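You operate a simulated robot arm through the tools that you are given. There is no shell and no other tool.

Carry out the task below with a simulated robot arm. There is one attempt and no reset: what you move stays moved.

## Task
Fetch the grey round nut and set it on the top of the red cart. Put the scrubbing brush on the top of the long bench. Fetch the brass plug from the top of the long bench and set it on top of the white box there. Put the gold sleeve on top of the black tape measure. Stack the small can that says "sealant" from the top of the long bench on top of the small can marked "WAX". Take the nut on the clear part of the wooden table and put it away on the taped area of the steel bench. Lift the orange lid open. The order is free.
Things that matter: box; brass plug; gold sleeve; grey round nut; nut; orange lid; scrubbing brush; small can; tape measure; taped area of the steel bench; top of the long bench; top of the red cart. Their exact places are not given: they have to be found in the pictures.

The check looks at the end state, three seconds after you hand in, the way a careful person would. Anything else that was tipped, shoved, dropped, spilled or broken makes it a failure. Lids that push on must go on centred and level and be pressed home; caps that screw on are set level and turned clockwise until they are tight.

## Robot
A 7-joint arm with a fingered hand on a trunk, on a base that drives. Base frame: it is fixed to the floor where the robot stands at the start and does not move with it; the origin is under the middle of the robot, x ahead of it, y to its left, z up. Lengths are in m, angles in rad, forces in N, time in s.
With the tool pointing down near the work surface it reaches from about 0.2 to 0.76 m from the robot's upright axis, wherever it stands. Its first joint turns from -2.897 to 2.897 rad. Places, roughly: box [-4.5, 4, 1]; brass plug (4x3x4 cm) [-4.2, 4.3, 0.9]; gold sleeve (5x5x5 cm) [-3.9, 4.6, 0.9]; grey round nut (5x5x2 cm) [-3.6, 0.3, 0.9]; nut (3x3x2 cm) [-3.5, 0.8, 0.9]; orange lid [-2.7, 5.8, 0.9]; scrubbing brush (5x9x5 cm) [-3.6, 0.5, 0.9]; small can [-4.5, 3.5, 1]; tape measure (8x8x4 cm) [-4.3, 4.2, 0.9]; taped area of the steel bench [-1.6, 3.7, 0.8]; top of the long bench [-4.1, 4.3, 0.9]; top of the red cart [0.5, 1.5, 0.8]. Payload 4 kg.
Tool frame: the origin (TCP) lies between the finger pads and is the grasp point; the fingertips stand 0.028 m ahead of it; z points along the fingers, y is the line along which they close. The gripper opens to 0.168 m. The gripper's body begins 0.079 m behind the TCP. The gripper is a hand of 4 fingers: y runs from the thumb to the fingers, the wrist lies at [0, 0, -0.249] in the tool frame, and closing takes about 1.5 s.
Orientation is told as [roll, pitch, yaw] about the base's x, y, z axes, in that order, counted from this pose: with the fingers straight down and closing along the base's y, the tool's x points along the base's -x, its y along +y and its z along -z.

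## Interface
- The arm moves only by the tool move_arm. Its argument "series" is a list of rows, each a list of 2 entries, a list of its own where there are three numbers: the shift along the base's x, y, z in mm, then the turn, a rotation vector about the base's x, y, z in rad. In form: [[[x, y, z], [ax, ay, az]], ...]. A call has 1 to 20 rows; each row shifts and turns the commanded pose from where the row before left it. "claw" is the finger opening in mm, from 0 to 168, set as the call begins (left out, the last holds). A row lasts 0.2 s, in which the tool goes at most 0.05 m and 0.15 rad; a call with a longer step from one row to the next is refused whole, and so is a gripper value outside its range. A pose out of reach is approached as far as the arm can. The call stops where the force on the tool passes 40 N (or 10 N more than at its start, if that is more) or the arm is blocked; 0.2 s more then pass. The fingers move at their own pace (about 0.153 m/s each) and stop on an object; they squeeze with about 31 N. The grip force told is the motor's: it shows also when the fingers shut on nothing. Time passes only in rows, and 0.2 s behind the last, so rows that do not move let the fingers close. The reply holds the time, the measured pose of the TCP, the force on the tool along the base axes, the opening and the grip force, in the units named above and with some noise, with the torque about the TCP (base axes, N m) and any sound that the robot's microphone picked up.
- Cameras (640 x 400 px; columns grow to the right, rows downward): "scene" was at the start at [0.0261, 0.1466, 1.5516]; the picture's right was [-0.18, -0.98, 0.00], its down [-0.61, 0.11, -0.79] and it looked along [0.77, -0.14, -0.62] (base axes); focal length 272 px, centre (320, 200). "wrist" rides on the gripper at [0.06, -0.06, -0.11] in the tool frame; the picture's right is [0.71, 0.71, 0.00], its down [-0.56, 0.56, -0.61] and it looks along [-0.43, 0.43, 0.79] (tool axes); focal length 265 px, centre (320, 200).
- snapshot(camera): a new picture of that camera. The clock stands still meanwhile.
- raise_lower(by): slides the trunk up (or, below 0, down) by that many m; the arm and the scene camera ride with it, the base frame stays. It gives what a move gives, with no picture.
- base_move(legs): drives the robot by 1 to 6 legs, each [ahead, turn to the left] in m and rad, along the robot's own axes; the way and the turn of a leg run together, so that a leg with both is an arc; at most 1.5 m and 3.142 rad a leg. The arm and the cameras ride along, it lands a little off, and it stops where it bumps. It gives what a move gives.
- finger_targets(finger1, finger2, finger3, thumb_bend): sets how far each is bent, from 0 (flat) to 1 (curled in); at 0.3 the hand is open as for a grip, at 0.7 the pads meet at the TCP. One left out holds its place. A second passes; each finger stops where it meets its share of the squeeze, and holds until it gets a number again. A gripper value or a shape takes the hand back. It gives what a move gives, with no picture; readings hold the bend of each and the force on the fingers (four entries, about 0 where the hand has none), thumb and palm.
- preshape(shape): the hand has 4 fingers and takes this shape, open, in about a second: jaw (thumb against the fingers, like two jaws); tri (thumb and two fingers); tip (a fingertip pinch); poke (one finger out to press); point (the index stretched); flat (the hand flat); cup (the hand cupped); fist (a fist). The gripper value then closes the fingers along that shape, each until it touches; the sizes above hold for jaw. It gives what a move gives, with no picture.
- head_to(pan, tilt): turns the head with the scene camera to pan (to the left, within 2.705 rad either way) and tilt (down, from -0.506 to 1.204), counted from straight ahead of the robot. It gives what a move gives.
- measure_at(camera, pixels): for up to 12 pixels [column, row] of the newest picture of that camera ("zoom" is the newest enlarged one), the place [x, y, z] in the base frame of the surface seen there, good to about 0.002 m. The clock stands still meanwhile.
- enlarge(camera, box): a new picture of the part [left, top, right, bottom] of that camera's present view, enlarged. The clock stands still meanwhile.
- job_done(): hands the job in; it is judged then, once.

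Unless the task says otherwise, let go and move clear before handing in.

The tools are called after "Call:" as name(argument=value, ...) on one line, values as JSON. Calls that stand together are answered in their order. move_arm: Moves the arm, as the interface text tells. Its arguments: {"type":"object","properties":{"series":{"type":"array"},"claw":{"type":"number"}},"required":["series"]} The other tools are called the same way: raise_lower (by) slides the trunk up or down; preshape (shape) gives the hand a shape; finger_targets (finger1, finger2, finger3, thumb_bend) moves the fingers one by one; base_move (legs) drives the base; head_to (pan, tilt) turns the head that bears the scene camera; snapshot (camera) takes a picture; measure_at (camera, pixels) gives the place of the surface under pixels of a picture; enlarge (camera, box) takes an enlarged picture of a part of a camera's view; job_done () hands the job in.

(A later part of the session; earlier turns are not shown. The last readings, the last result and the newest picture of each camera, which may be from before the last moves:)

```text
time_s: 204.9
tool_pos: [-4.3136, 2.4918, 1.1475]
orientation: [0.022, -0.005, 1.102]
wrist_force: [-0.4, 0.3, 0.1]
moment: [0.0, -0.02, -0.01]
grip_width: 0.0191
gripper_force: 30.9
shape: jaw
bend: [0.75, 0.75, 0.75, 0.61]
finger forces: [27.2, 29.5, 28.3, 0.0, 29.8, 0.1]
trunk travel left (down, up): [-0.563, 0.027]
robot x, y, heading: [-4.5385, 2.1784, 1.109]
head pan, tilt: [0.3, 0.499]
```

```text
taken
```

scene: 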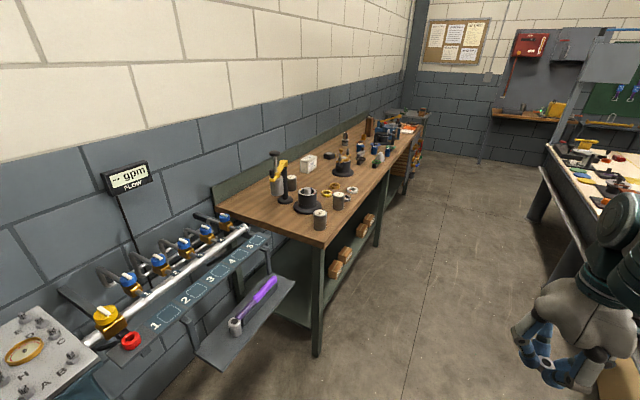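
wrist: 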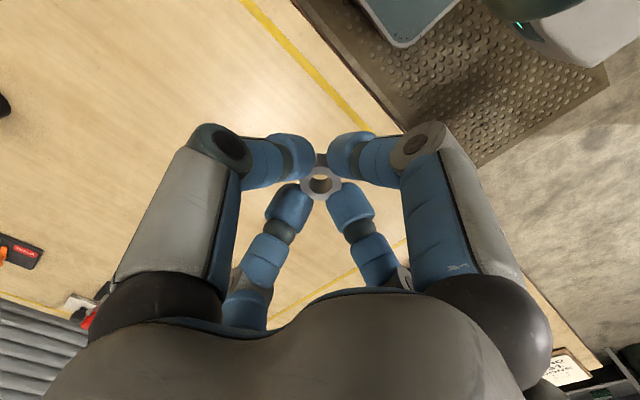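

The last turn was blocked at heading 1.11 (0.21 rad short) and the tool tilted by 0.02 rad. I need to see what touched, so I'll look down around the robot.

Call:
head_to(pan=-1.2, tilt=1.1)

Call:
snapshot(camera="scene")

Call:
head_to(pan=1.4, tilt=1.0)

Call:
snapshot(camera="scene")

Call:
head_to(pan=2.6, tilt=1.0)

Call:
snapshot(camera="scene")

```text
time_s: 206.5
tool_pos: [-4.3135, 2.4927, 1.1483]
orientation: [0.022, -0.006, 1.101]
wrist_force: [0.8, 0.2, -0.3]
moment: [0.01, 0.02, -0.02]
grip_width: 0.019
gripper_force: 30.6
shape: jaw
bend: [0.75, 0.75, 0.75, 0.61]
finger forces: [27.2, 29.5, 28.3, 0.0, 29.8, 0.1]
trunk travel left (down, up): [-0.563, 0.027]
robot x, y, heading: [-4.5395, 2.1822, 1.106]
head pan, tilt: [-1.201, 1.1]
```

```text
taken
```

scene: 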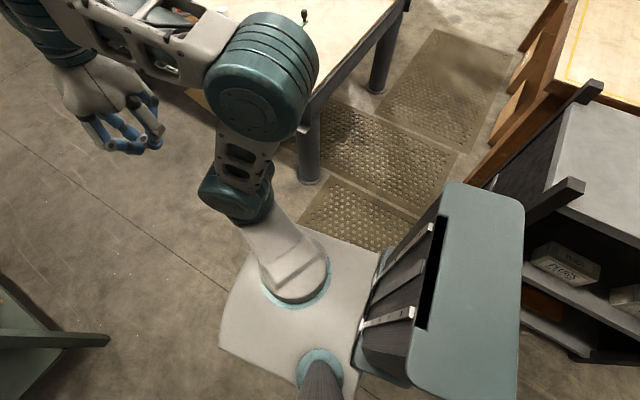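

```text
time_s: 208.9
tool_pos: [-4.3133, 2.4913, 1.1482]
orientation: [0.02, -0.004, 1.101]
wrist_force: [0.2, 0.3, -0.6]
moment: [0.03, -0.03, 0.0]
grip_width: 0.0187
gripper_force: 30.8
shape: jaw
bend: [0.75, 0.75, 0.75, 0.61]
finger forces: [27.2, 29.4, 28.3, 0.0, 29.8, 0.0]
trunk travel left (down, up): [-0.563, 0.027]
robot x, y, heading: [-4.536, 2.1814, 1.112]
head pan, tilt: [1.4, 1.0]
```

```text
taken
```

scene: 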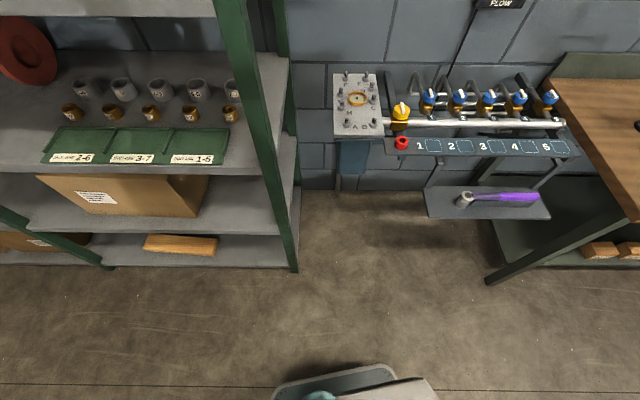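

```text
time_s: 210.3
tool_pos: [-4.3114, 2.4914, 1.1489]
orientation: [0.021, -0.005, 1.101]
wrist_force: [-0.3, 0.8, -0.1]
moment: [0.01, -0.01, 0.02]
grip_width: 0.0191
gripper_force: 30.9
shape: jaw
bend: [0.75, 0.75, 0.75, 0.61]
finger forces: [27.1, 29.6, 28.1, 0.0, 29.8, 0.0]
trunk travel left (down, up): [-0.563, 0.027]
robot x, y, heading: [-4.534, 2.1789, 1.107]
head pan, tilt: [2.601, 1.0]
```

```text
taken
```

scene: 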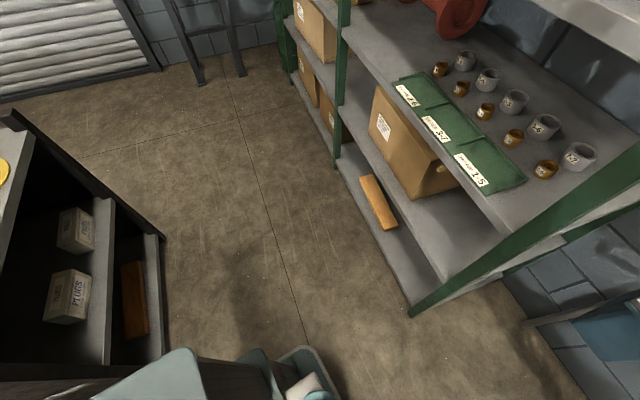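

The dark cabinet stands right behind my rear plate (pan 2.6 view, lower left). I'll measure its closest points.

Call:
measure_at(camera="scene", pixels=[[165, 235], [160, 360], [20, 150], [120, 350], [150, 250], [180, 355], [250, 390], [100, 205], [300, 350], [320, 380], [60, 370], [275, 375]])

Call:
head_to(pan=-1.6, tilt=1.0)

Call:
snapshot(camera="scene")

```text
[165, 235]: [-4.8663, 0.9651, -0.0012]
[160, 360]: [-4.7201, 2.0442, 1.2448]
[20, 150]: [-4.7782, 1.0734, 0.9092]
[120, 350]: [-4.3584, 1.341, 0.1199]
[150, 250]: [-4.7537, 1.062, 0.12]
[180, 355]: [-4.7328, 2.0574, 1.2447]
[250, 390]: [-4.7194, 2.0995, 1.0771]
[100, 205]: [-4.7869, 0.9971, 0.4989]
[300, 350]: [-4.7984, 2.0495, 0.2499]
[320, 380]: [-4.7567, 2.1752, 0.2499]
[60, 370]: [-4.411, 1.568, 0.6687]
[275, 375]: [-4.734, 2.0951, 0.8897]
```

```text
time_s: 213.7
tool_pos: [-4.3126, 2.4913, 1.1485]
orientation: [0.021, -0.005, 1.102]
wrist_force: [-0.4, 0.6, 0.2]
moment: [0.03, -0.03, 0.02]
grip_width: 0.0193
gripper_force: 31.0
shape: jaw
bend: [0.75, 0.75, 0.75, 0.61]
finger forces: [27.2, 29.6, 28.2, 0.1, 29.7, 0.0]
trunk travel left (down, up): [-0.563, 0.027]
robot x, y, heading: [-4.536, 2.1804, 1.11]
head pan, tilt: [-1.6, 1.0]
```

```text
taken
```

scene: 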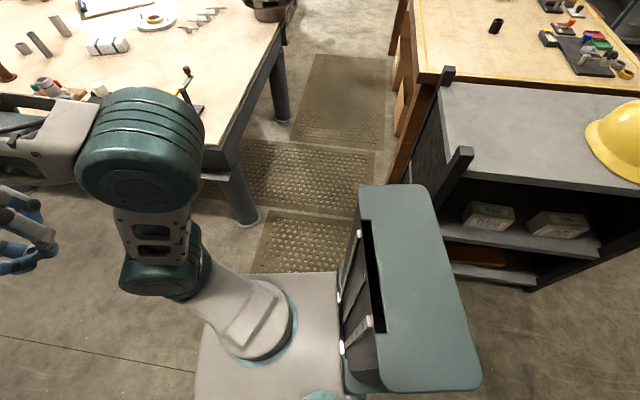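

The rear looks clear of the cabinet here, but the elbow drum at (140,150) is near the crank-handled item at (187,80) on the steel bench corner. I'll measure those points.

Call:
measure_at(camera="scene", pixels=[[140, 150], [200, 140], [187, 72], [187, 95], [195, 110], [460, 155], [440, 210], [475, 370], [420, 190], [160, 270], [245, 212], [215, 150]])

Call:
enlarge(camera="scene", box=[60, 40, 300, 230])

```text
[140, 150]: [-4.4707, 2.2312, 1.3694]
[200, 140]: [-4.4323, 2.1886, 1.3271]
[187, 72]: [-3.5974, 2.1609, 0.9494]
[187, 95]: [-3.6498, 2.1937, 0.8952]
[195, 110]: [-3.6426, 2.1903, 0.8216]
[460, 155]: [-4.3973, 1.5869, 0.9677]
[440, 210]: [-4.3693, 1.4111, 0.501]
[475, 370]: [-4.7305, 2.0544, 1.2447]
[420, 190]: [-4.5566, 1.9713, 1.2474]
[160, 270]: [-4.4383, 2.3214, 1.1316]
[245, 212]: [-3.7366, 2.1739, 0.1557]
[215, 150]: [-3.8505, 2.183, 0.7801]
```

```text
2.11 times, centred on (180, 135) of scene
```

zoom: 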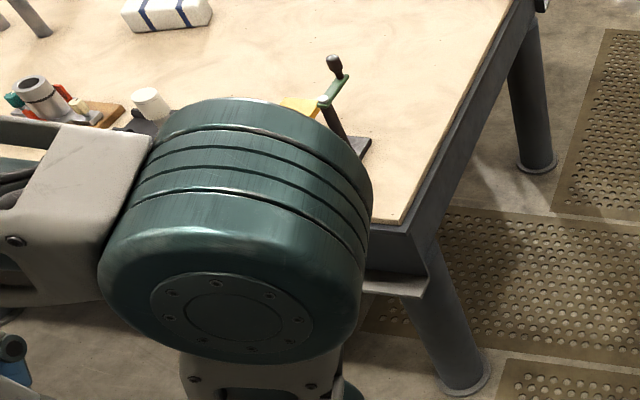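

Nothing is actually touching: the elbow is 0.58 m from the bench corner and my rear is 0.3 m from the cabinet. I'll look at the hand with the wrist camera and forward with the head to be sure.

Call:
snapshot(camera="wrist")

Call:
head_to(pan=-0.3, tilt=0.8)

Call:
snapshot(camera="scene")

```text
taken
```

wrist: 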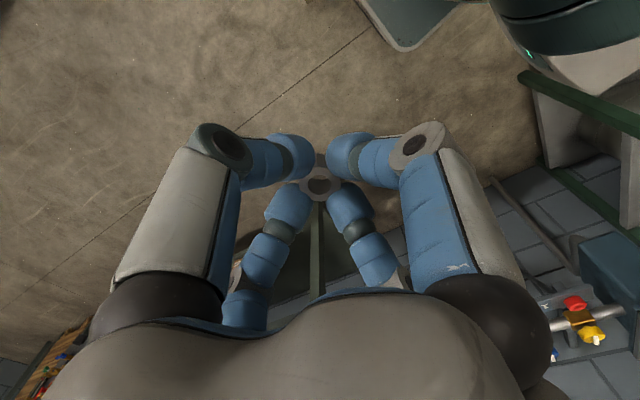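

```text
time_s: 215.1
tool_pos: [-4.3126, 2.4925, 1.1485]
orientation: [0.022, -0.006, 1.103]
wrist_force: [-0.2, 1.3, -0.4]
moment: [-0.02, 0.02, 0.03]
grip_width: 0.0192
gripper_force: 30.9
shape: jaw
bend: [0.75, 0.75, 0.75, 0.61]
finger forces: [27.2, 29.4, 28.3, 0.0, 29.9, 0.0]
trunk travel left (down, up): [-0.563, 0.027]
robot x, y, heading: [-4.5367, 2.1785, 1.109]
head pan, tilt: [-0.3, 0.799]
```

```text
taken
```

scene: 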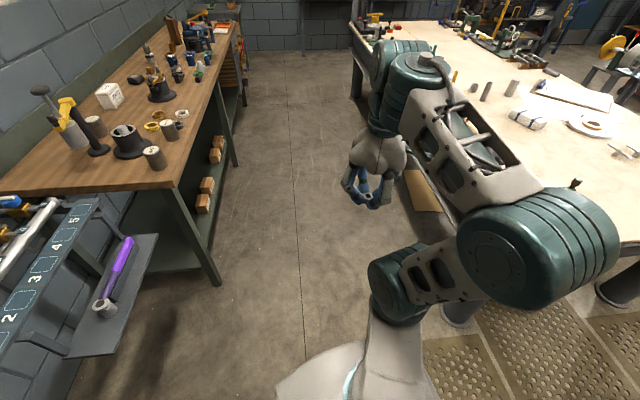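

The hand still holds the nut and is free of everything. I'll try the rest of the turn in small steps.

Call:
base_move(legs=[[0, -0.1]])

```text
time_s: 215.9
tool_pos: [-4.2786, 2.4667, 1.1523]
orientation: [0.05, -0.006, 1.081]
wrist_force: [-0.1, 0.7, -0.9]
moment: [0.03, 0.07, -0.03]
grip_width: 0.0189
gripper_force: 31.5
shape: jaw
bend: [0.75, 0.75, 0.75, 0.61]
finger forces: [27.3, 29.5, 28.2, 0.0, 30.1, 0.0]
trunk travel left (down, up): [-0.563, 0.027]
robot x, y, heading: [-4.5356, 2.1824, 1.097]
head pan, tilt: [-0.3, 0.799]
stopped in leg 1: the robot was blocked; the commanded pose is now the measured one
```

Blocked again at once, with the arm free, so something is against the base itself. I'll look down at the right rear and right front of the base.

Call:
head_to(pan=-2.4, tilt=1.0)

Call:
snapshot(camera="scene")

Call:
head_to(pan=0.6, tilt=1.2)

Call:
snapshot(camera="scene")

```text
time_s: 217.9
tool_pos: [-4.2819, 2.4691, 1.1509]
orientation: [0.048, -0.005, 1.085]
wrist_force: [-0.2, -0.7, -0.5]
moment: [0.03, 0.0, 0.01]
grip_width: 0.0187
gripper_force: 30.4
shape: jaw
bend: [0.75, 0.75, 0.75, 0.61]
finger forces: [27.2, 29.5, 28.2, 0.1, 30.3, 0.1]
trunk travel left (down, up): [-0.563, 0.027]
robot x, y, heading: [-4.5364, 2.1833, 1.102]
head pan, tilt: [-2.4, 1.0]
```

```text
taken
```

scene: 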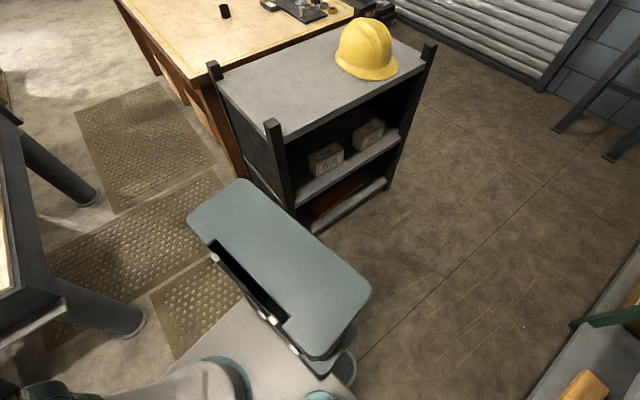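

```text
time_s: 220.5
tool_pos: [-4.2823, 2.4698, 1.15]
orientation: [0.048, -0.004, 1.085]
wrist_force: [-0.3, 0.1, -0.9]
moment: [-0.01, 0.02, -0.01]
grip_width: 0.0188
gripper_force: 30.9
shape: jaw
bend: [0.75, 0.75, 0.75, 0.61]
finger forces: [27.2, 29.4, 28.2, 0.0, 30.1, 0.1]
trunk travel left (down, up): [-0.563, 0.027]
robot x, y, heading: [-4.5395, 2.1782, 1.1]
head pan, tilt: [0.6, 1.201]
```

```text
taken
```

scene: 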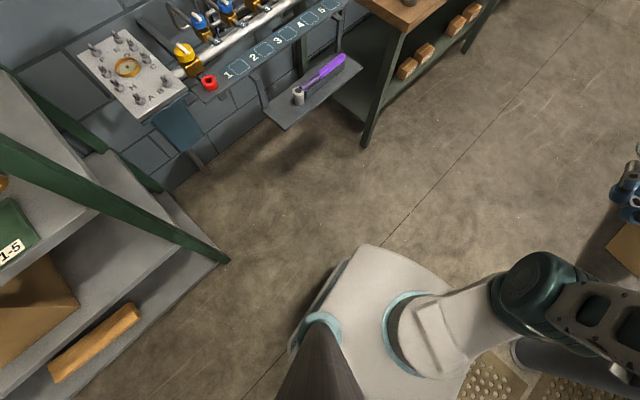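

No contact is visible anywhere around the base. I'll try backing out of it: turn a little left, roll ahead into the open corridor, then turn right again.

Call:
base_move(legs=[[0, 0.1]])

Call:
base_move(legs=[[0.15, 0]])

```text
time_s: 221.2
tool_pos: [-4.2517, 2.4475, 1.1549]
orientation: [0.08, -0.006, 1.09]
wrist_force: [0.2, -0.4, -0.5]
moment: [0.01, 0.05, -0.01]
grip_width: 0.0192
gripper_force: 31.1
shape: jaw
bend: [0.75, 0.75, 0.75, 0.61]
finger forces: [27.3, 29.5, 28.3, 0.0, 30.3, 0.1]
trunk travel left (down, up): [-0.563, 0.027]
robot x, y, heading: [-4.5363, 2.176, 1.109]
head pan, tilt: [0.6, 1.201]
stopped in leg 1: the robot was blocked; the commanded pose is now the measured one
```

```text
time_s: 221.9
tool_pos: [-4.2164, 2.4319, 1.1564]
orientation: [0.113, -0.007, 1.086]
wrist_force: [1.4, -0.9, -0.1]
moment: [0.05, 0.06, -0.02]
grip_width: 0.0189
gripper_force: 30.8
shape: jaw
bend: [0.75, 0.75, 0.75, 0.61]
finger forces: [27.3, 29.5, 28.3, 0.1, 30.4, 0.0]
trunk travel left (down, up): [-0.563, 0.027]
robot x, y, heading: [-4.5355, 2.1824, 1.105]
head pan, tilt: [0.6, 1.201]
stopped in leg 1: the robot was blocked; the commanded pose is now the measured one
```

Now every base move stops at once while the hand creeps to the right and tilts (roll 0.11), so it's the arm's posture, not an obstacle, that seems off. I'll let time pass with still rows to see whether the arm is stable.

Call:
move_arm(series=[[[0, 0, 0], [0, 0, 0]], [[0, 0, 0], [0, 0, 0]], [[0, 0, 0], [0, 0, 0]]])

Call:
head_to(pan=-0.6, tilt=0.9)

Call:
snapshot(camera="scene")

```text
time_s: 222.7
tool_pos: [-4.2213, 2.4347, 1.1578]
orientation: [0.11, -0.006, 1.091]
wrist_force: [-0.5, -0.3, -0.7]
moment: [-0.01, 0.0, -0.01]
grip_width: 0.019
gripper_force: 30.3
shape: jaw
bend: [0.75, 0.75, 0.75, 0.61]
finger forces: [27.3, 29.4, 28.3, 0.1, 30.5, 0.0]
trunk travel left (down, up): [-0.563, 0.027]
robot x, y, heading: [-4.5354, 2.1821, 1.111]
head pan, tilt: [0.6, 1.201]
```

```text
time_s: 224.1
tool_pos: [-4.2212, 2.434, 1.1571]
orientation: [0.11, -0.007, 1.091]
wrist_force: [-0.5, -0.5, -0.1]
moment: [0.01, -0.02, 0.0]
grip_width: 0.0189
gripper_force: 31.3
shape: jaw
bend: [0.75, 0.75, 0.75, 0.61]
finger forces: [27.2, 29.5, 28.3, 0.0, 30.5, 0.0]
trunk travel left (down, up): [-0.563, 0.027]
robot x, y, heading: [-4.5338, 2.1854, 1.111]
head pan, tilt: [-0.6, 0.901]
```

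```text
taken
```

scene: 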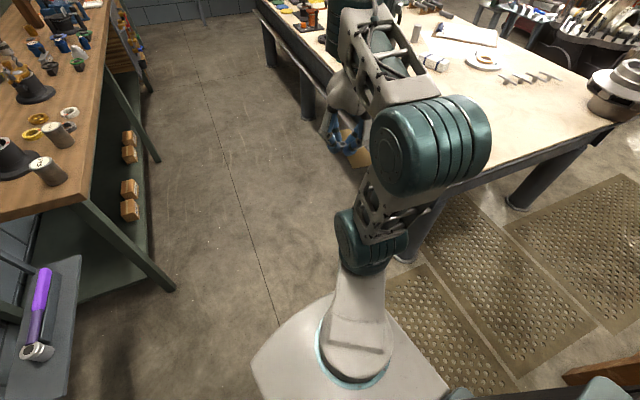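

The arm holds steady when commanded. I'll put the hand back upright over the front of the base, as it was on earlier drives, and then try the base again.

Call:
move_arm(series=[[[-29, 20, 0], [-0.028, 0, 0.004]], [[-29, 20, 0], [-0.028, 0, 0.004]], [[-29, 20, 0], [-0.027, 0, 0.004]], [[-28, 20, 0], [-0.027, 0, 0.004]], [[0, 0, 0], [0, 0, 0]], [[0, 0, 0], [0, 0, 0]]])

Call:
snapshot(camera="scene")

```text
time_s: 225.5
tool_pos: [-4.3351, 2.5135, 1.1525]
orientation: [0.059, 0.092, 1.106]
wrist_force: [0.8, -0.3, -0.9]
moment: [0.02, -0.01, -0.02]
grip_width: 0.0191
gripper_force: 31.1
shape: jaw
bend: [0.75, 0.75, 0.75, 0.61]
finger forces: [27.1, 29.6, 28.3, 0.1, 30.7, 0.0]
trunk travel left (down, up): [-0.563, 0.027]
robot x, y, heading: [-4.5353, 2.1873, 1.11]
head pan, tilt: [-0.6, 0.901]
```

```text
taken
```

scene: 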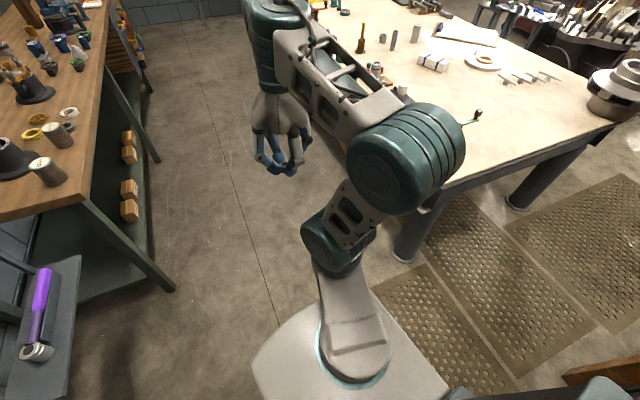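

I applied the levelling turn about the wrong axis since roll counts before yaw; the remaining tilt in base axes is about (-0.056, 0.094, 0), so I'll undo exactly that and then test a small base turn.

Call:
move_arm(series=[[[0, 0, 0], [0.028, -0.047, 0]], [[0, 0, 0], [0.028, -0.047, 0]], [[0, 0, 0], [0, 0, 0]], [[0, 0, 0], [0, 0, 0]]])

Call:
base_move(legs=[[0, -0.1]])

```text
time_s: 226.6
tool_pos: [-4.3165, 2.5042, 1.1517]
orientation: [0.014, -0.005, 1.096]
wrist_force: [-0.2, -0.5, -0.3]
moment: [0.01, 0.06, 0.01]
grip_width: 0.0195
gripper_force: 30.8
shape: jaw
bend: [0.75, 0.75, 0.75, 0.61]
finger forces: [27.2, 29.5, 28.2, 0.0, 30.7, 0.1]
trunk travel left (down, up): [-0.563, 0.027]
robot x, y, heading: [-4.5332, 2.1824, 1.108]
head pan, tilt: [-0.6, 0.901]
stopped in row 4: the arm was blocked; the commanded pose is now the measured one
```

```text
time_s: 227.3
tool_pos: [-4.2837, 2.4804, 1.1507]
orientation: [0.041, -0.007, 1.086]
wrist_force: [0.5, -0.2, 0.0]
moment: [0.05, 0.03, -0.03]
grip_width: 0.0188
gripper_force: 31.2
shape: jaw
bend: [0.75, 0.75, 0.75, 0.61]
finger forces: [27.0, 29.5, 28.3, 0.1, 30.8, 0.1]
trunk travel left (down, up): [-0.563, 0.027]
robot x, y, heading: [-4.5359, 2.1819, 1.096]
head pan, tilt: [-0.6, 0.901]
stopped in leg 1: the robot was blocked; the commanded pose is now the measured one
```

The arm itself reports being blocked when level at the tucked spot, as if something presses it from the left. I'll move it forward, away from my body, and level it there to free it.

Call:
move_arm(series=[[[15, 30, 0], [0, 0, 0]], [[15, 30, 0], [0, 0, 0]], [[15, 30, 0], [0, 0, 0]], [[0, 0, 0], [0, 0, 0]]])

Call:
snapshot(camera="scene")

```text
time_s: 227.6
tool_pos: [-4.262, 2.481, 1.1542]
orientation: [0.056, -0.006, 1.084]
wrist_force: [1.8, -0.1, -0.9]
moment: [0.03, 0.06, -0.01]
grip_width: 0.0188
gripper_force: 31.2
shape: jaw
bend: [0.75, 0.75, 0.75, 0.61]
finger forces: [27.1, 29.6, 28.3, 0.0, 30.8, 0.0]
trunk travel left (down, up): [-0.563, 0.027]
robot x, y, heading: [-4.5356, 2.1882, 1.098]
head pan, tilt: [-0.6, 0.901]
stopped in row 1: the arm was blocked; the commanded pose is now the measured one
```

```text
taken
```

scene: 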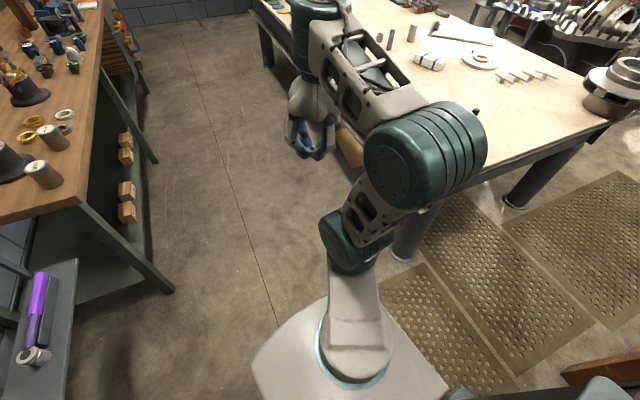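

The same sideways shift appeared again, though the scene camera shows nothing near the arm. I'll look level and upward around the hand in case something hangs in the way.

Call:
head_to(pan=-0.3, tilt=0.1)

Call:
snapshot(camera="scene")

Call:
snapshot(camera="wrist")

Call:
head_to(pan=-1.3, tilt=0.4)

Call:
snapshot(camera="scene")

```text
time_s: 228.8
tool_pos: [-4.2643, 2.4839, 1.1551]
orientation: [0.053, -0.008, 1.089]
wrist_force: [-0.3, -0.3, -0.6]
moment: [-0.02, 0.0, -0.02]
grip_width: 0.0191
gripper_force: 31.1
shape: jaw
bend: [0.75, 0.75, 0.75, 0.61]
finger forces: [27.2, 29.7, 28.4, 0.1, 30.7, 0.0]
trunk travel left (down, up): [-0.563, 0.027]
robot x, y, heading: [-4.5363, 2.1851, 1.096]
head pan, tilt: [-0.3, 0.099]
```

```text
taken
```

scene: 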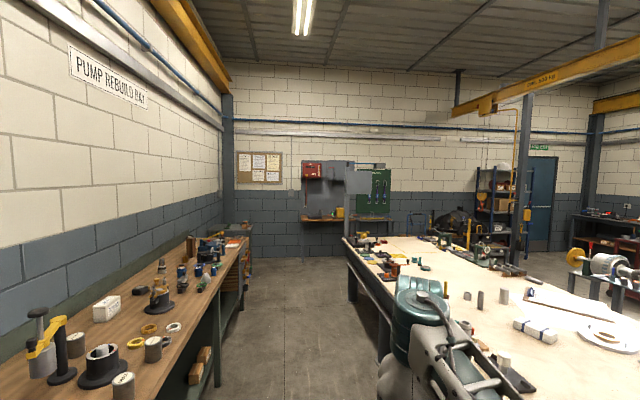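

```text
taken
```

wrist: 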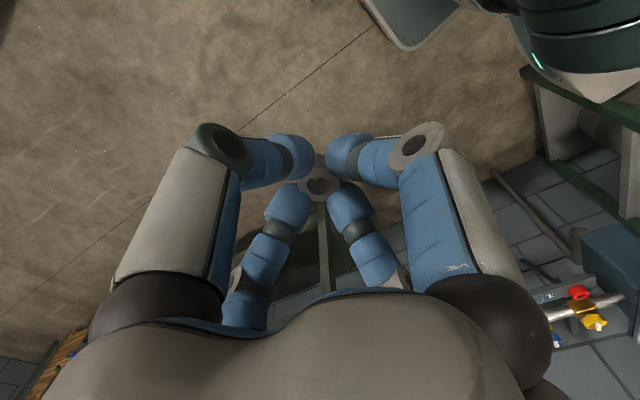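

```text
time_s: 230.0
tool_pos: [-4.264, 2.4843, 1.1544]
orientation: [0.052, -0.005, 1.091]
wrist_force: [-0.2, -0.1, -0.1]
moment: [-0.01, 0.02, -0.02]
grip_width: 0.0192
gripper_force: 31.1
shape: jaw
bend: [0.75, 0.75, 0.75, 0.61]
finger forces: [27.1, 29.7, 28.3, 0.0, 30.7, 0.0]
trunk travel left (down, up): [-0.563, 0.027]
robot x, y, heading: [-4.5353, 2.1874, 1.097]
head pan, tilt: [-1.3, 0.4]
```

```text
taken
```

scene: 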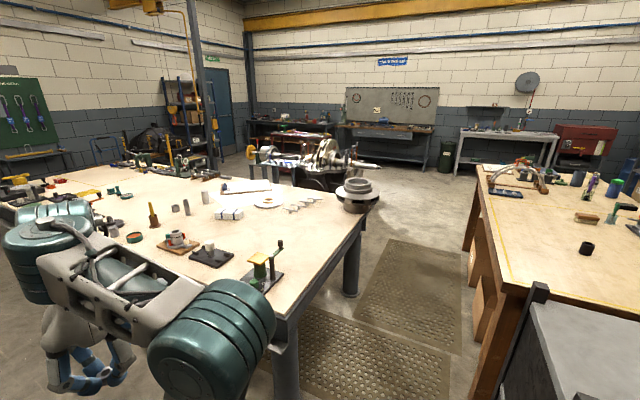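

Nothing is near the arm in any view. I'll test small arm motions in other directions, first upward, to learn which way it is free.

Call:
move_arm(series=[[[0, 0, 15], [0, 0, 0]], [[0, 0, 15], [0, 0, 0]], [[0, 0, 0], [0, 0, 0]]])

Call:
move_arm(series=[[[0, 0, -15], [0, 0, 0]], [[0, 0, -15], [0, 0, 0]], [[0, 0, 0], [0, 0, 0]]])

```text
time_s: 230.4
tool_pos: [-4.2471, 2.4723, 1.1606]
orientation: [0.07, -0.007, 1.086]
wrist_force: [0.4, -1.3, -1.0]
moment: [0.02, 0.06, -0.03]
grip_width: 0.0188
gripper_force: 31.2
shape: jaw
bend: [0.75, 0.75, 0.75, 0.61]
finger forces: [26.9, 29.6, 28.2, 0.0, 30.6, 0.0]
trunk travel left (down, up): [-0.563, 0.027]
robot x, y, heading: [-4.5366, 2.1851, 1.102]
head pan, tilt: [-1.3, 0.4]
stopped in row 1: the arm was blocked; the commanded pose is now the measured one
```

```text
time_s: 230.7
tool_pos: [-4.2305, 2.461, 1.1576]
orientation: [0.086, -0.006, 1.086]
wrist_force: [0.5, 0.2, -0.7]
moment: [0.03, 0.09, 0.01]
grip_width: 0.019
gripper_force: 30.8
shape: jaw
bend: [0.75, 0.75, 0.75, 0.61]
finger forces: [27.1, 29.7, 28.3, 0.0, 30.6, 0.1]
trunk travel left (down, up): [-0.563, 0.027]
robot x, y, heading: [-4.5369, 2.1861, 1.096]
head pan, tilt: [-1.3, 0.4]
stopped in row 1: the arm was blocked; the commanded pose is now the measured one
```

Up and down both stop in the first row with the same sideways creep. Moving left worked earlier, so I'll repeat a small move to the left without turning the hand.

Call:
move_arm(series=[[[-20, 14, 0], [0, 0, 0]], [[-20, 14, 0], [0, 0, 0]], [[0, 0, 0], [0, 0, 0]], [[0, 0, 0], [0, 0, 0]]])

Call:
head_to(pan=-0.9, tilt=1.2)

Call:
snapshot(camera="scene")

```text
time_s: 231.7
tool_pos: [-4.2749, 2.4918, 1.1585]
orientation: [0.086, -0.006, 1.088]
wrist_force: [-0.6, -0.1, -0.8]
moment: [0.02, -0.03, 0.04]
grip_width: 0.0191
gripper_force: 31.3
shape: jaw
bend: [0.75, 0.75, 0.75, 0.61]
finger forces: [27.0, 29.5, 28.3, 0.0, 30.6, 0.0]
trunk travel left (down, up): [-0.563, 0.027]
robot x, y, heading: [-4.5308, 2.1835, 1.101]
head pan, tilt: [-1.3, 0.4]
```

```text
time_s: 232.8
tool_pos: [-4.276, 2.4915, 1.1565]
orientation: [0.086, -0.006, 1.09]
wrist_force: [-1.2, 0.5, -0.4]
moment: [0.05, -0.01, -0.03]
grip_width: 0.019
gripper_force: 30.8
shape: jaw
bend: [0.75, 0.75, 0.75, 0.61]
finger forces: [27.0, 29.6, 28.3, 0.1, 30.6, 0.0]
trunk travel left (down, up): [-0.563, 0.027]
robot x, y, heading: [-4.5364, 2.1825, 1.098]
head pan, tilt: [-0.901, 1.201]
```

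```text
taken
```

scene: 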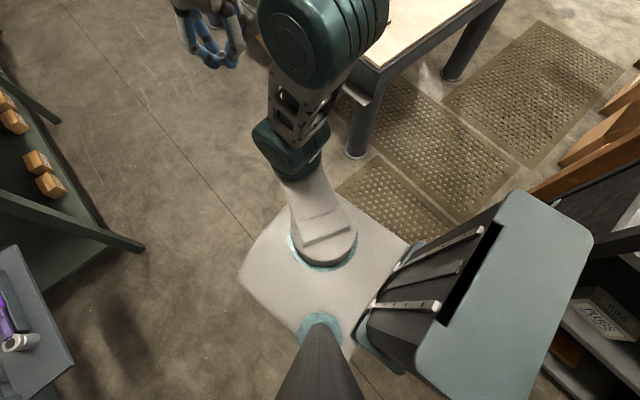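

That move ran freely. With this posture I'll test an upward move again and then a very small base turn.

Call:
move_arm(series=[[[0, 0, 10], [0, 0, 0]], [[0, 0, 10], [0, 0, 0]], [[0, 0, 0], [0, 0, 0]]])

Call:
move_arm(series=[[[-15, 11, 0], [0, 0, 0]], [[-15, 11, 0], [0, 0, 0]], [[-15, 11, 0], [0, 0, 0]], [[0, 0, 0], [0, 0, 0]]])

```text
time_s: 233.3
tool_pos: [-4.2562, 2.4792, 1.1698]
orientation: [0.104, -0.007, 1.086]
wrist_force: [0.6, -0.1, 0.6]
moment: [0.01, 0.08, 0.02]
grip_width: 0.0189
gripper_force: 31.0
shape: jaw
bend: [0.75, 0.75, 0.75, 0.61]
finger forces: [27.0, 29.6, 28.2, 0.0, 30.6, 0.0]
trunk travel left (down, up): [-0.563, 0.027]
robot x, y, heading: [-4.5321, 2.1834, 1.093]
head pan, tilt: [-0.901, 1.201]
stopped in row 2: the arm was blocked; the commanded pose is now the measured one
```

```text
time_s: 233.7
tool_pos: [-4.2447, 2.4746, 1.1695]
orientation: [0.121, -0.007, 1.084]
wrist_force: [0.8, -0.6, -0.1]
moment: [0.01, 0.08, -0.02]
grip_width: 0.019
gripper_force: 31.1
shape: jaw
bend: [0.75, 0.75, 0.75, 0.61]
finger forces: [27.0, 29.7, 28.0, 0.0, 30.6, 0.0]
trunk travel left (down, up): [-0.563, 0.027]
robot x, y, heading: [-4.5345, 2.1861, 1.093]
head pan, tilt: [-0.901, 1.201]
stopped in row 1: the arm was blocked; the commanded pose is now the measured one
```

The creep continues and I can't see a cause, so I'll check whether my own body is level: earlier the rear plate read z=1.244 and the shoulder deck 0.9125 all over.

Call:
measure_at(camera="scene", pixels=[[520, 200], [430, 370], [580, 240], [520, 390], [250, 280], [380, 220], [320, 305], [430, 240], [315, 60], [350, 30], [290, 145], [360, 345]])

```text
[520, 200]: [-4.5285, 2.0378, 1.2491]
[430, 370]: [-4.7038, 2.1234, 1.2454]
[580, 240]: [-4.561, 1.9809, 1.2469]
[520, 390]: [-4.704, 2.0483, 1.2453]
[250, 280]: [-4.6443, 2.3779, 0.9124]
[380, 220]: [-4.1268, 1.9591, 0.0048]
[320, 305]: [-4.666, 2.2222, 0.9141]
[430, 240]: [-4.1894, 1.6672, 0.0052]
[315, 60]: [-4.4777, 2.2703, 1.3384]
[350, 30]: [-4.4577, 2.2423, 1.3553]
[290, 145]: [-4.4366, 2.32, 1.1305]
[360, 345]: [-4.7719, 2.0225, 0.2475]
```

My body is level, so only the arm's own posture has drifted (the elbow has moved compared with earlier pictures). I'll try moving the trunk a little, since that carries the arm without the wrist having to follow a path.

Call:
raise_lower(by=-0.03)

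Call:
move_arm(series=[[[0, 0, 0], [0, 0, 0]], [[0, 0, 0], [0, 0, 0]], [[0, 0, 0], [0, 0, 0]]])

```text
time_s: 234.4
tool_pos: [-4.2498, 2.4758, 1.1398]
orientation: [0.116, -0.009, 1.085]
wrist_force: [0.3, 0.1, -0.6]
moment: [-0.01, -0.01, 0.0]
grip_width: 0.0189
gripper_force: 30.6
shape: jaw
bend: [0.75, 0.75, 0.75, 0.61]
finger forces: [27.1, 29.6, 28.2, 0.1, 30.6, 0.1]
trunk travel left (down, up): [-0.533, 0.057]
robot x, y, heading: [-4.534, 2.1837, 1.099]
head pan, tilt: [-0.901, 1.201]
```

```text
time_s: 235.2
tool_pos: [-4.2486, 2.4773, 1.1398]
orientation: [0.117, -0.009, 1.089]
wrist_force: [0.2, 1.1, 0.0]
moment: [0.03, -0.01, 0.03]
grip_width: 0.0188
gripper_force: 30.4
shape: jaw
bend: [0.75, 0.75, 0.75, 0.61]
finger forces: [27.1, 29.5, 28.2, 0.0, 30.6, 0.1]
trunk travel left (down, up): [-0.533, 0.057]
robot x, y, heading: [-4.5335, 2.1808, 1.094]
head pan, tilt: [-0.901, 1.201]
```

The trunk slide ran cleanly with no creep. I'll test a small base move now.

Call:
base_move(legs=[[0.05, 0]])

```text
time_s: 236.2
tool_pos: [-4.2266, 2.5205, 1.1397]
orientation: [0.119, -0.008, 1.088]
wrist_force: [0.6, 0.1, -1.1]
moment: [-0.02, -0.02, 0.0]
grip_width: 0.0189
gripper_force: 31.2
shape: jaw
bend: [0.75, 0.75, 0.75, 0.61]
finger forces: [27.0, 29.6, 28.2, 0.0, 30.6, 0.0]
trunk travel left (down, up): [-0.533, 0.057]
robot x, y, heading: [-4.5135, 2.2266, 1.096]
head pan, tilt: [-0.901, 1.201]
```

The base moved freely after lowering the trunk 3 cm. I'll level and re-tuck the hand, then continue the turn.

Call:
move_arm(series=[[[0, 0, 0], [-0.03, -0.05, 0]], [[0, 0, 0], [-0.03, -0.05, 0]], [[0, 0, 0], [0, 0, 0]], [[0, 0, 0], [0, 0, 0]]])

Call:
base_move(legs=[[0.1, -0.1]])

```text
time_s: 237.2
tool_pos: [-4.2098, 2.51, 1.1367]
orientation: [0.013, -0.002, 1.091]
wrist_force: [-0.5, -0.8, -0.2]
moment: [-0.03, 0.01, 0.02]
grip_width: 0.0188
gripper_force: 31.1
shape: jaw
bend: [0.75, 0.75, 0.75, 0.61]
finger forces: [27.0, 29.6, 28.1, 0.0, 30.5, 0.0]
trunk travel left (down, up): [-0.533, 0.057]
robot x, y, heading: [-4.5148, 2.2287, 1.098]
head pan, tilt: [-0.901, 1.201]
```

```text
time_s: 237.9
tool_pos: [-4.1732, 2.4932, 1.1333]
orientation: [0.043, -0.001, 1.079]
wrist_force: [1.2, 0.1, 0.8]
moment: [0.05, 0.05, -0.01]
grip_width: 0.0189
gripper_force: 31.3
shape: jaw
bend: [0.75, 0.75, 0.75, 0.61]
finger forces: [26.9, 29.6, 28.0, 0.1, 30.7, 0.1]
trunk travel left (down, up): [-0.533, 0.057]
robot x, y, heading: [-4.5115, 2.2343, 1.093]
head pan, tilt: [-0.901, 1.201]
stopped in leg 1: the robot was blocked; the commanded pose is now the measured one
```

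Levelling the hand brings the block back, so in this posture a joint seems to be near a limit when the hand is upright. Let me try moving the hand to the left and forward in larger steps while keeping the present tilt.

Call:
move_arm(series=[[[-25, 18, 0], [0, 0, 0]], [[-25, 18, 0], [0, 0, 0]], [[-25, 18, 0], [0, 0, 0]], [[-25, 18, 0], [0, 0, 0]], [[0, 0, 0], [0, 0, 0]]])

Call:
head_to(pan=-0.9, tilt=0.7)

Call:
snapshot(camera="scene")

```text
time_s: 238.2
tool_pos: [-4.1664, 2.4904, 1.1318]
orientation: [0.059, 0.001, 1.078]
wrist_force: [0.6, -0.3, -1.0]
moment: [0.03, 0.08, -0.01]
grip_width: 0.0188
gripper_force: 30.7
shape: jaw
bend: [0.75, 0.75, 0.75, 0.61]
finger forces: [26.8, 29.6, 28.1, 0.1, 30.8, 0.1]
trunk travel left (down, up): [-0.533, 0.057]
robot x, y, heading: [-4.5121, 2.2334, 1.092]
head pan, tilt: [-0.901, 1.201]
stopped in row 1: the arm was blocked; the commanded pose is now the measured one
```

```text
time_s: 239.1
tool_pos: [-4.169, 2.4932, 1.132]
orientation: [0.055, 0.0, 1.081]
wrist_force: [-0.2, 0.3, -0.3]
moment: [-0.02, -0.03, 0.0]
grip_width: 0.019
gripper_force: 30.6
shape: jaw
bend: [0.75, 0.75, 0.75, 0.61]
finger forces: [26.8, 29.5, 28.1, 0.0, 30.7, 0.0]
trunk travel left (down, up): [-0.533, 0.057]
robot x, y, heading: [-4.5094, 2.2359, 1.091]
head pan, tilt: [-0.901, 0.7]
```

```text
taken
```

scene: 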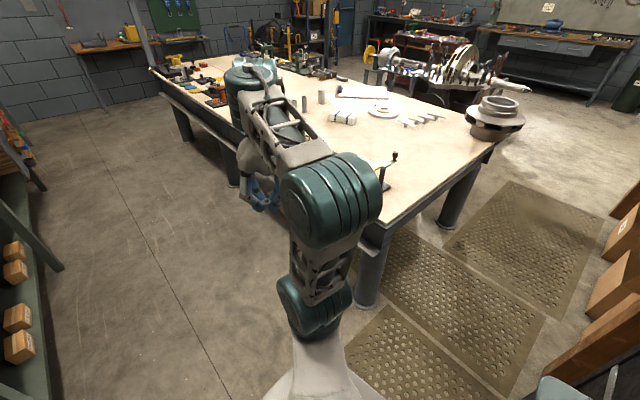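

I'll measure the joints in this picture to understand the posture: lower joint (315,305), elbow (330,195), wrist (250,80).

Call:
measure_at(camera="scene", pixels=[[315, 305], [320, 360], [330, 195], [365, 175], [290, 240], [320, 260], [270, 120], [250, 75], [255, 110], [260, 165], [310, 390], [345, 290]])

Call:
enlarge(camera="scene", box=[200, 40, 420, 400])

```text
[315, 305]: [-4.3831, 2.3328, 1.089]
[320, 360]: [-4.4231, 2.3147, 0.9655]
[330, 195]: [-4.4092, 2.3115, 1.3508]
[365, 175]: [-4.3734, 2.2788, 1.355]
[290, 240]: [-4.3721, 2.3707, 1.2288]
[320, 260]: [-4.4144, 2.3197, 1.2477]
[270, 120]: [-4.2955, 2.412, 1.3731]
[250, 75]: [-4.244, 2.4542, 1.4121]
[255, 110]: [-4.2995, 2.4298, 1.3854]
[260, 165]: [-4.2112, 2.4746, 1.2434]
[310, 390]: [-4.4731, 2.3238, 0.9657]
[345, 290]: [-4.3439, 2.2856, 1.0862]
```

```text
1.11 times, centred on (310, 220) of scene
```

zoom: 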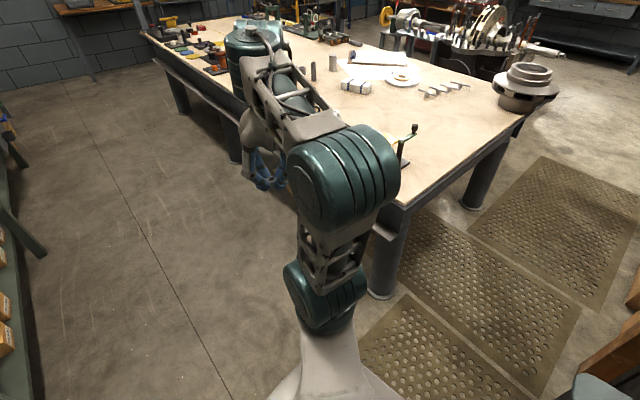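

The joints look plausible, but the arm only runs freely when the hand is rolled about +0.1 rad. I'll give it that roll deliberately and see whether it can then move.

Call:
move_arm(series=[[[0, 0, 0], [0.028, 0.053, 0]], [[0, 0, 0], [0.0, 0.0, 0]], [[0, 0, 0], [0, 0, 0]]])

Call:
move_arm(series=[[[10, 20, 0], [0, 0, 0]], [[10, 20, 0], [0, 0, 0]], [[10, 20, 0], [0, 0, 0]], [[0, 0, 0], [0, 0, 0]]])

```text
time_s: 239.5
tool_pos: [-4.1501, 2.4802, 1.1299]
orientation: [0.101, 0.004, 1.078]
wrist_force: [0.3, -0.5, -0.4]
moment: [0.05, 0.06, 0.0]
grip_width: 0.0189
gripper_force: 30.9
shape: jaw
bend: [0.75, 0.75, 0.75, 0.61]
finger forces: [27.0, 29.6, 28.1, 0.0, 30.7, 0.0]
trunk travel left (down, up): [-0.533, 0.057]
robot x, y, heading: [-4.5116, 2.2324, 1.094]
head pan, tilt: [-0.901, 0.7]
stopped in row 1: the arm was blocked; the commanded pose is now the measured one
```

```text
time_s: 240.5
tool_pos: [-4.1242, 2.5425, 1.1306]
orientation: [0.096, 0.001, 1.082]
wrist_force: [-0.8, 0.6, -1.0]
moment: [-0.02, -0.04, 0.0]
grip_width: 0.0192
gripper_force: 31.4
shape: jaw
bend: [0.75, 0.75, 0.75, 0.61]
finger forces: [26.9, 29.6, 28.1, 0.0, 30.7, 0.0]
trunk travel left (down, up): [-0.533, 0.057]
robot x, y, heading: [-4.5107, 2.2335, 1.093]
head pan, tilt: [-0.901, 0.7]
```

Forward motion is free now. I'll continue forward and left, reaching a more extended pose, and then try levelling there.

Call:
move_arm(series=[[[-15, 32, 0], [0, 0, 0]], [[-15, 32, 0], [0, 0, 0]], [[-15, 32, 0], [0, 0, 0]], [[0, 0, 0], [0, 0, 0]], [[0, 0, 0], [0, 0, 0]]])

Call:
move_arm(series=[[[0, 0, 0], [-0.023, -0.042, 0]], [[0, 0, 0], [-0.023, -0.042, 0]], [[0, 0, 0], [0, 0, 0]], [[0, 0, 0], [0, 0, 0]]])

```text
time_s: 241.7
tool_pos: [-4.1683, 2.6379, 1.1303]
orientation: [0.096, 0.003, 1.081]
wrist_force: [0.2, -0.1, 0.3]
moment: [0.01, 0.0, 0.02]
grip_width: 0.0192
gripper_force: 31.7
shape: jaw
bend: [0.75, 0.75, 0.75, 0.61]
finger forces: [26.9, 29.8, 28.2, 0.0, 30.7, 0.0]
trunk travel left (down, up): [-0.533, 0.057]
robot x, y, heading: [-4.5124, 2.2372, 1.093]
head pan, tilt: [-0.901, 0.7]
```

```text
time_s: 242.5
tool_pos: [-4.1479, 2.628, 1.1287]
orientation: [0.033, 0.005, 1.075]
wrist_force: [0.4, -0.6, -0.8]
moment: [0.08, 0.07, 0.0]
grip_width: 0.0189
gripper_force: 31.4
shape: jaw
bend: [0.75, 0.75, 0.75, 0.61]
finger forces: [27.0, 29.8, 28.2, 0.1, 30.7, 0.0]
trunk travel left (down, up): [-0.533, 0.057]
robot x, y, heading: [-4.5106, 2.2344, 1.091]
head pan, tilt: [-0.901, 0.7]
stopped in row 4: the arm was blocked; the commanded pose is now the measured one
```

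Levelling still drives it off, which looks like a singular posture (the upper arm is nearly vertical). I'll tilt slightly again, then extend well forward so the upper arm leans out, and level there.

Call:
move_arm(series=[[[0, 0, 0], [0.028, 0.053, 0]], [[0, 0, 0], [0.0, 0.0, 0]], [[0, 0, 0], [0, 0, 0]]])

Call:
move_arm(series=[[[14, 27, 0], [0, 0, 0]], [[14, 27, 0], [0, 0, 0]], [[14, 27, 0], [0, 0, 0]], [[14, 27, 0], [0, 0, 0]], [[14, 27, 0], [0, 0, 0]], [[0, 0, 0], [0, 0, 0]]])

Call:
snapshot(camera="scene")

```text
time_s: 243.3
tool_pos: [-4.1514, 2.6281, 1.1286]
orientation: [0.09, 0.004, 1.08]
wrist_force: [0.1, 0.1, -0.3]
moment: [-0.03, -0.01, 0.0]
grip_width: 0.0189
gripper_force: 31.2
shape: jaw
bend: [0.75, 0.75, 0.75, 0.61]
finger forces: [27.0, 29.8, 28.2, 0.1, 30.7, 0.1]
trunk travel left (down, up): [-0.533, 0.057]
robot x, y, heading: [-4.5131, 2.2378, 1.094]
head pan, tilt: [-0.901, 0.7]
```

```text
time_s: 244.7
tool_pos: [-4.0964, 2.7471, 1.1243]
orientation: [0.093, 0.005, 1.081]
wrist_force: [1.5, 0.0, 0.5]
moment: [0.06, 0.01, -0.02]
grip_width: 0.0187
gripper_force: 31.2
shape: jaw
bend: [0.75, 0.75, 0.75, 0.61]
finger forces: [26.8, 29.7, 28.1, 0.1, 30.8, 0.1]
out of reach, approached as far as the arm can: row 5
trunk travel left (down, up): [-0.533, 0.057]
robot x, y, heading: [-4.5108, 2.2332, 1.09]
head pan, tilt: [-0.901, 0.7]
```

```text
taken
```

scene: 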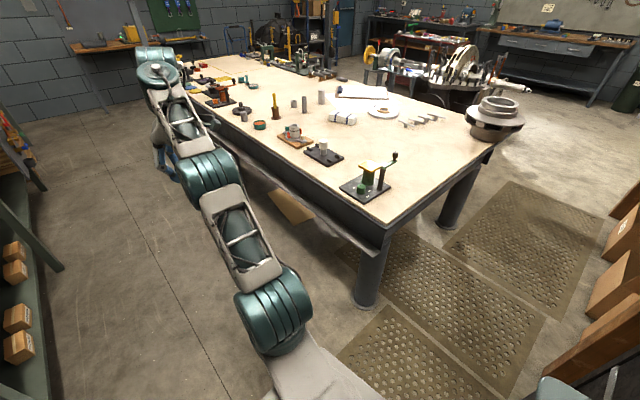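

The arm reached its limit at 0.65 m ahead, and the upper arm now leans forward. I'll come back 4 cm and level here.

Call:
move_arm(series=[[[-14, -27, 0], [0, 0, 0]], [[-5, -10, 0], [0, 0, 0]], [[0, 0, 0], [-0.021, -0.042, 0]], [[0, 0, 0], [-0.021, -0.042, 0]], [[0, 0, 0], [0, 0, 0]], [[0, 0, 0], [0, 0, 0]], [[0, 0, 0], [0, 0, 0]]])

```text
time_s: 246.3
tool_pos: [-4.1141, 2.7098, 1.1259]
orientation: [-0.003, 0.001, 1.079]
wrist_force: [-0.1, 0.4, -0.9]
moment: [0.05, 0.02, -0.02]
grip_width: 0.0186
gripper_force: 31.1
shape: jaw
bend: [0.75, 0.75, 0.75, 0.61]
finger forces: [26.8, 29.6, 28.1, 0.0, 30.9, 0.1]
trunk travel left (down, up): [-0.533, 0.057]
robot x, y, heading: [-4.5073, 2.2336, 1.098]
head pan, tilt: [-0.901, 0.7]
```

Level again with no block. I'll bring the hand to the middle (left 0.1 m), then back to about 0.48 m ahead, watching for any creep.

Call:
move_arm(series=[[[-30, 15, 0], [0, 0, 0]], [[-30, 15, 0], [0, 0, 0]], [[-30, 15, 0], [0, 0, 0]], [[0, 0, 0], [0, 0, 0]], [[0, 0, 0], [0, 0, 0]]])

Call:
move_arm(series=[[[-14, -27, 0], [0, 0, 0]], [[-14, -27, 0], [0, 0, 0]], [[-14, -27, 0], [0, 0, 0]], [[-13, -26, 0], [0, 0, 0]], [[0, 0, 0], [0, 0, 0]], [[0, 0, 0], [0, 0, 0]]])

Call:
snapshot(camera="scene")

```text
time_s: 247.5
tool_pos: [-4.204, 2.7551, 1.1252]
orientation: [-0.002, 0.002, 1.079]
wrist_force: [-0.4, 0.4, -0.5]
moment: [0.02, 0.04, 0.01]
grip_width: 0.0188
gripper_force: 31.4
shape: jaw
bend: [0.75, 0.75, 0.75, 0.61]
finger forces: [26.7, 29.7, 28.1, 0.0, 30.9, 0.1]
trunk travel left (down, up): [-0.533, 0.057]
robot x, y, heading: [-4.5089, 2.2321, 1.089]
head pan, tilt: [-0.901, 0.7]
```

```text
time_s: 248.1
tool_pos: [-4.2073, 2.6995, 1.125]
orientation: [0.009, 0.002, 1.075]
wrist_force: [1.4, 0.5, -1.2]
moment: [0.03, 0.1, 0.02]
grip_width: 0.019
gripper_force: 30.9
shape: jaw
bend: [0.75, 0.75, 0.75, 0.61]
finger forces: [26.7, 29.7, 28.2, 0.1, 30.9, 0.0]
trunk travel left (down, up): [-0.533, 0.057]
robot x, y, heading: [-4.5104, 2.2323, 1.091]
head pan, tilt: [-0.901, 0.7]
stopped in row 2: the arm was blocked; the commanded pose is now the measured one
```

```text
taken
```

scene: 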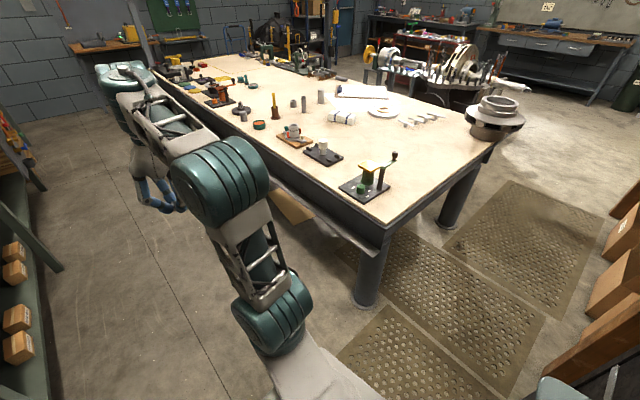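

The block returns as the hand comes back and the elbow rises, so something seems to press on the raised elbow here. Lowering the trunk helped before; I'll lower it by 0.12 m (the hand is over open floor) and retry.

Call:
raise_lower(by=-0.12)

Call:
move_arm(series=[[[-14, -27, 0], [0, 0, 0]], [[-14, -27, 0], [0, 0, 0]], [[0, 0, 0], [0, 0, 0]], [[0, 0, 0], [0, 0, 0]]])

```text
time_s: 248.4
tool_pos: [-4.1896, 2.6905, 1.1233]
orientation: [0.024, 0.002, 1.072]
wrist_force: [0.6, -0.7, -1.5]
moment: [0.1, 0.08, 0.03]
grip_width: 0.0188
gripper_force: 30.6
shape: jaw
bend: [0.75, 0.75, 0.75, 0.61]
finger forces: [26.7, 29.7, 28.1, 0.1, 30.9, 0.0]
trunk travel left (down, up): [-0.53, 0.06]
robot x, y, heading: [-4.5127, 2.2304, 1.092]
head pan, tilt: [-0.901, 0.7]
stopped: the arm was blocked; the commanded pose is now the measured one
```

```text
time_s: 248.8
tool_pos: [-4.1799, 2.6697, 1.1243]
orientation: [0.038, 0.003, 1.074]
wrist_force: [1.7, -0.3, -0.7]
moment: [0.05, 0.12, 0.0]
grip_width: 0.0189
gripper_force: 31.3
shape: jaw
bend: [0.75, 0.75, 0.75, 0.61]
finger forces: [26.7, 29.7, 28.2, 0.1, 30.9, 0.1]
trunk travel left (down, up): [-0.53, 0.06]
robot x, y, heading: [-4.5117, 2.2338, 1.089]
head pan, tilt: [-0.901, 0.7]
stopped in row 1: the arm was blocked; the commanded pose is now the measured one
```

Even the trunk slide is blocked in this state, so this is a posture limit that depends on how far the hand is drawn in, not an outside object. I'll measure the present joint positions to see what the arm is doing.

Call:
snapshot(camera="scene")

Call:
measure_at(camera="scene", pixels=[[300, 380], [270, 310], [300, 290], [240, 240], [220, 180], [250, 170], [190, 170], [160, 120], [125, 80], [115, 110], [150, 170], [250, 330]])

```text
taken
```

scene: 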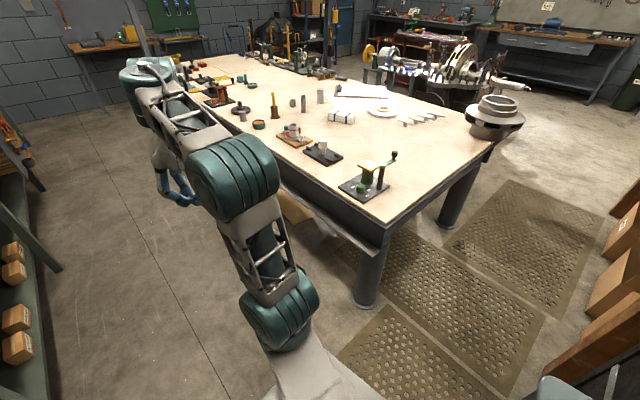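

```text
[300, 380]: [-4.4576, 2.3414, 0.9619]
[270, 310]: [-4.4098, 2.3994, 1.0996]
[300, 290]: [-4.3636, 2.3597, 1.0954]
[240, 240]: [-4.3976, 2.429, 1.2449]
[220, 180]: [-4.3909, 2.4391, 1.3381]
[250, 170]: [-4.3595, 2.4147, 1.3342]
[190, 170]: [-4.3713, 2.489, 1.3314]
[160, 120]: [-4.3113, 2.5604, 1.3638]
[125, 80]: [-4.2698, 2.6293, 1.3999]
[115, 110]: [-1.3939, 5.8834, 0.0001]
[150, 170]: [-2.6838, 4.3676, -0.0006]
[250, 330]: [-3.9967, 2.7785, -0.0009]
```

The joints lie in a plain forward chain (lower joint 0.20 m, elbow 0.27 m, wrist 0.50 m ahead); trouble starts as the upper link comes upright. I'll go back to the extended pose that worked, level there, and drive with the arm extended.

Call:
move_arm(series=[[[14, 27, 0], [0.025, 0.045, 0]], [[14, 27, 0], [0, 0, 0]], [[0, 0, 0], [0, 0, 0]]])

Call:
move_arm(series=[[[10, 20, 0], [0, 0, 0]], [[10, 20, 0], [0, 0, 0]], [[0, 0, 0], [0, 0, 0]]])

```text
time_s: 249.6
tool_pos: [-4.1538, 2.7272, 1.1231]
orientation: [0.09, 0.002, 1.078]
wrist_force: [0.3, 0.4, -0.6]
moment: [-0.02, 0.04, 0.02]
grip_width: 0.019
gripper_force: 31.4
shape: jaw
bend: [0.75, 0.75, 0.75, 0.61]
finger forces: [26.6, 29.7, 28.1, 0.1, 30.9, 0.0]
trunk travel left (down, up): [-0.53, 0.06]
robot x, y, heading: [-4.5093, 2.2331, 1.093]
head pan, tilt: [-0.901, 0.7]
```

```text
time_s: 250.4
tool_pos: [-4.1351, 2.7675, 1.122]
orientation: [0.09, 0.002, 1.079]
wrist_force: [-0.6, -0.2, 0.1]
moment: [-0.02, -0.01, -0.02]
grip_width: 0.0189
gripper_force: 30.9
shape: jaw
bend: [0.75, 0.75, 0.75, 0.61]
finger forces: [26.5, 29.5, 28.0, 0.0, 31.0, 0.1]
trunk travel left (down, up): [-0.53, 0.06]
robot x, y, heading: [-4.5082, 2.2329, 1.094]
head pan, tilt: [-0.901, 0.7]
```

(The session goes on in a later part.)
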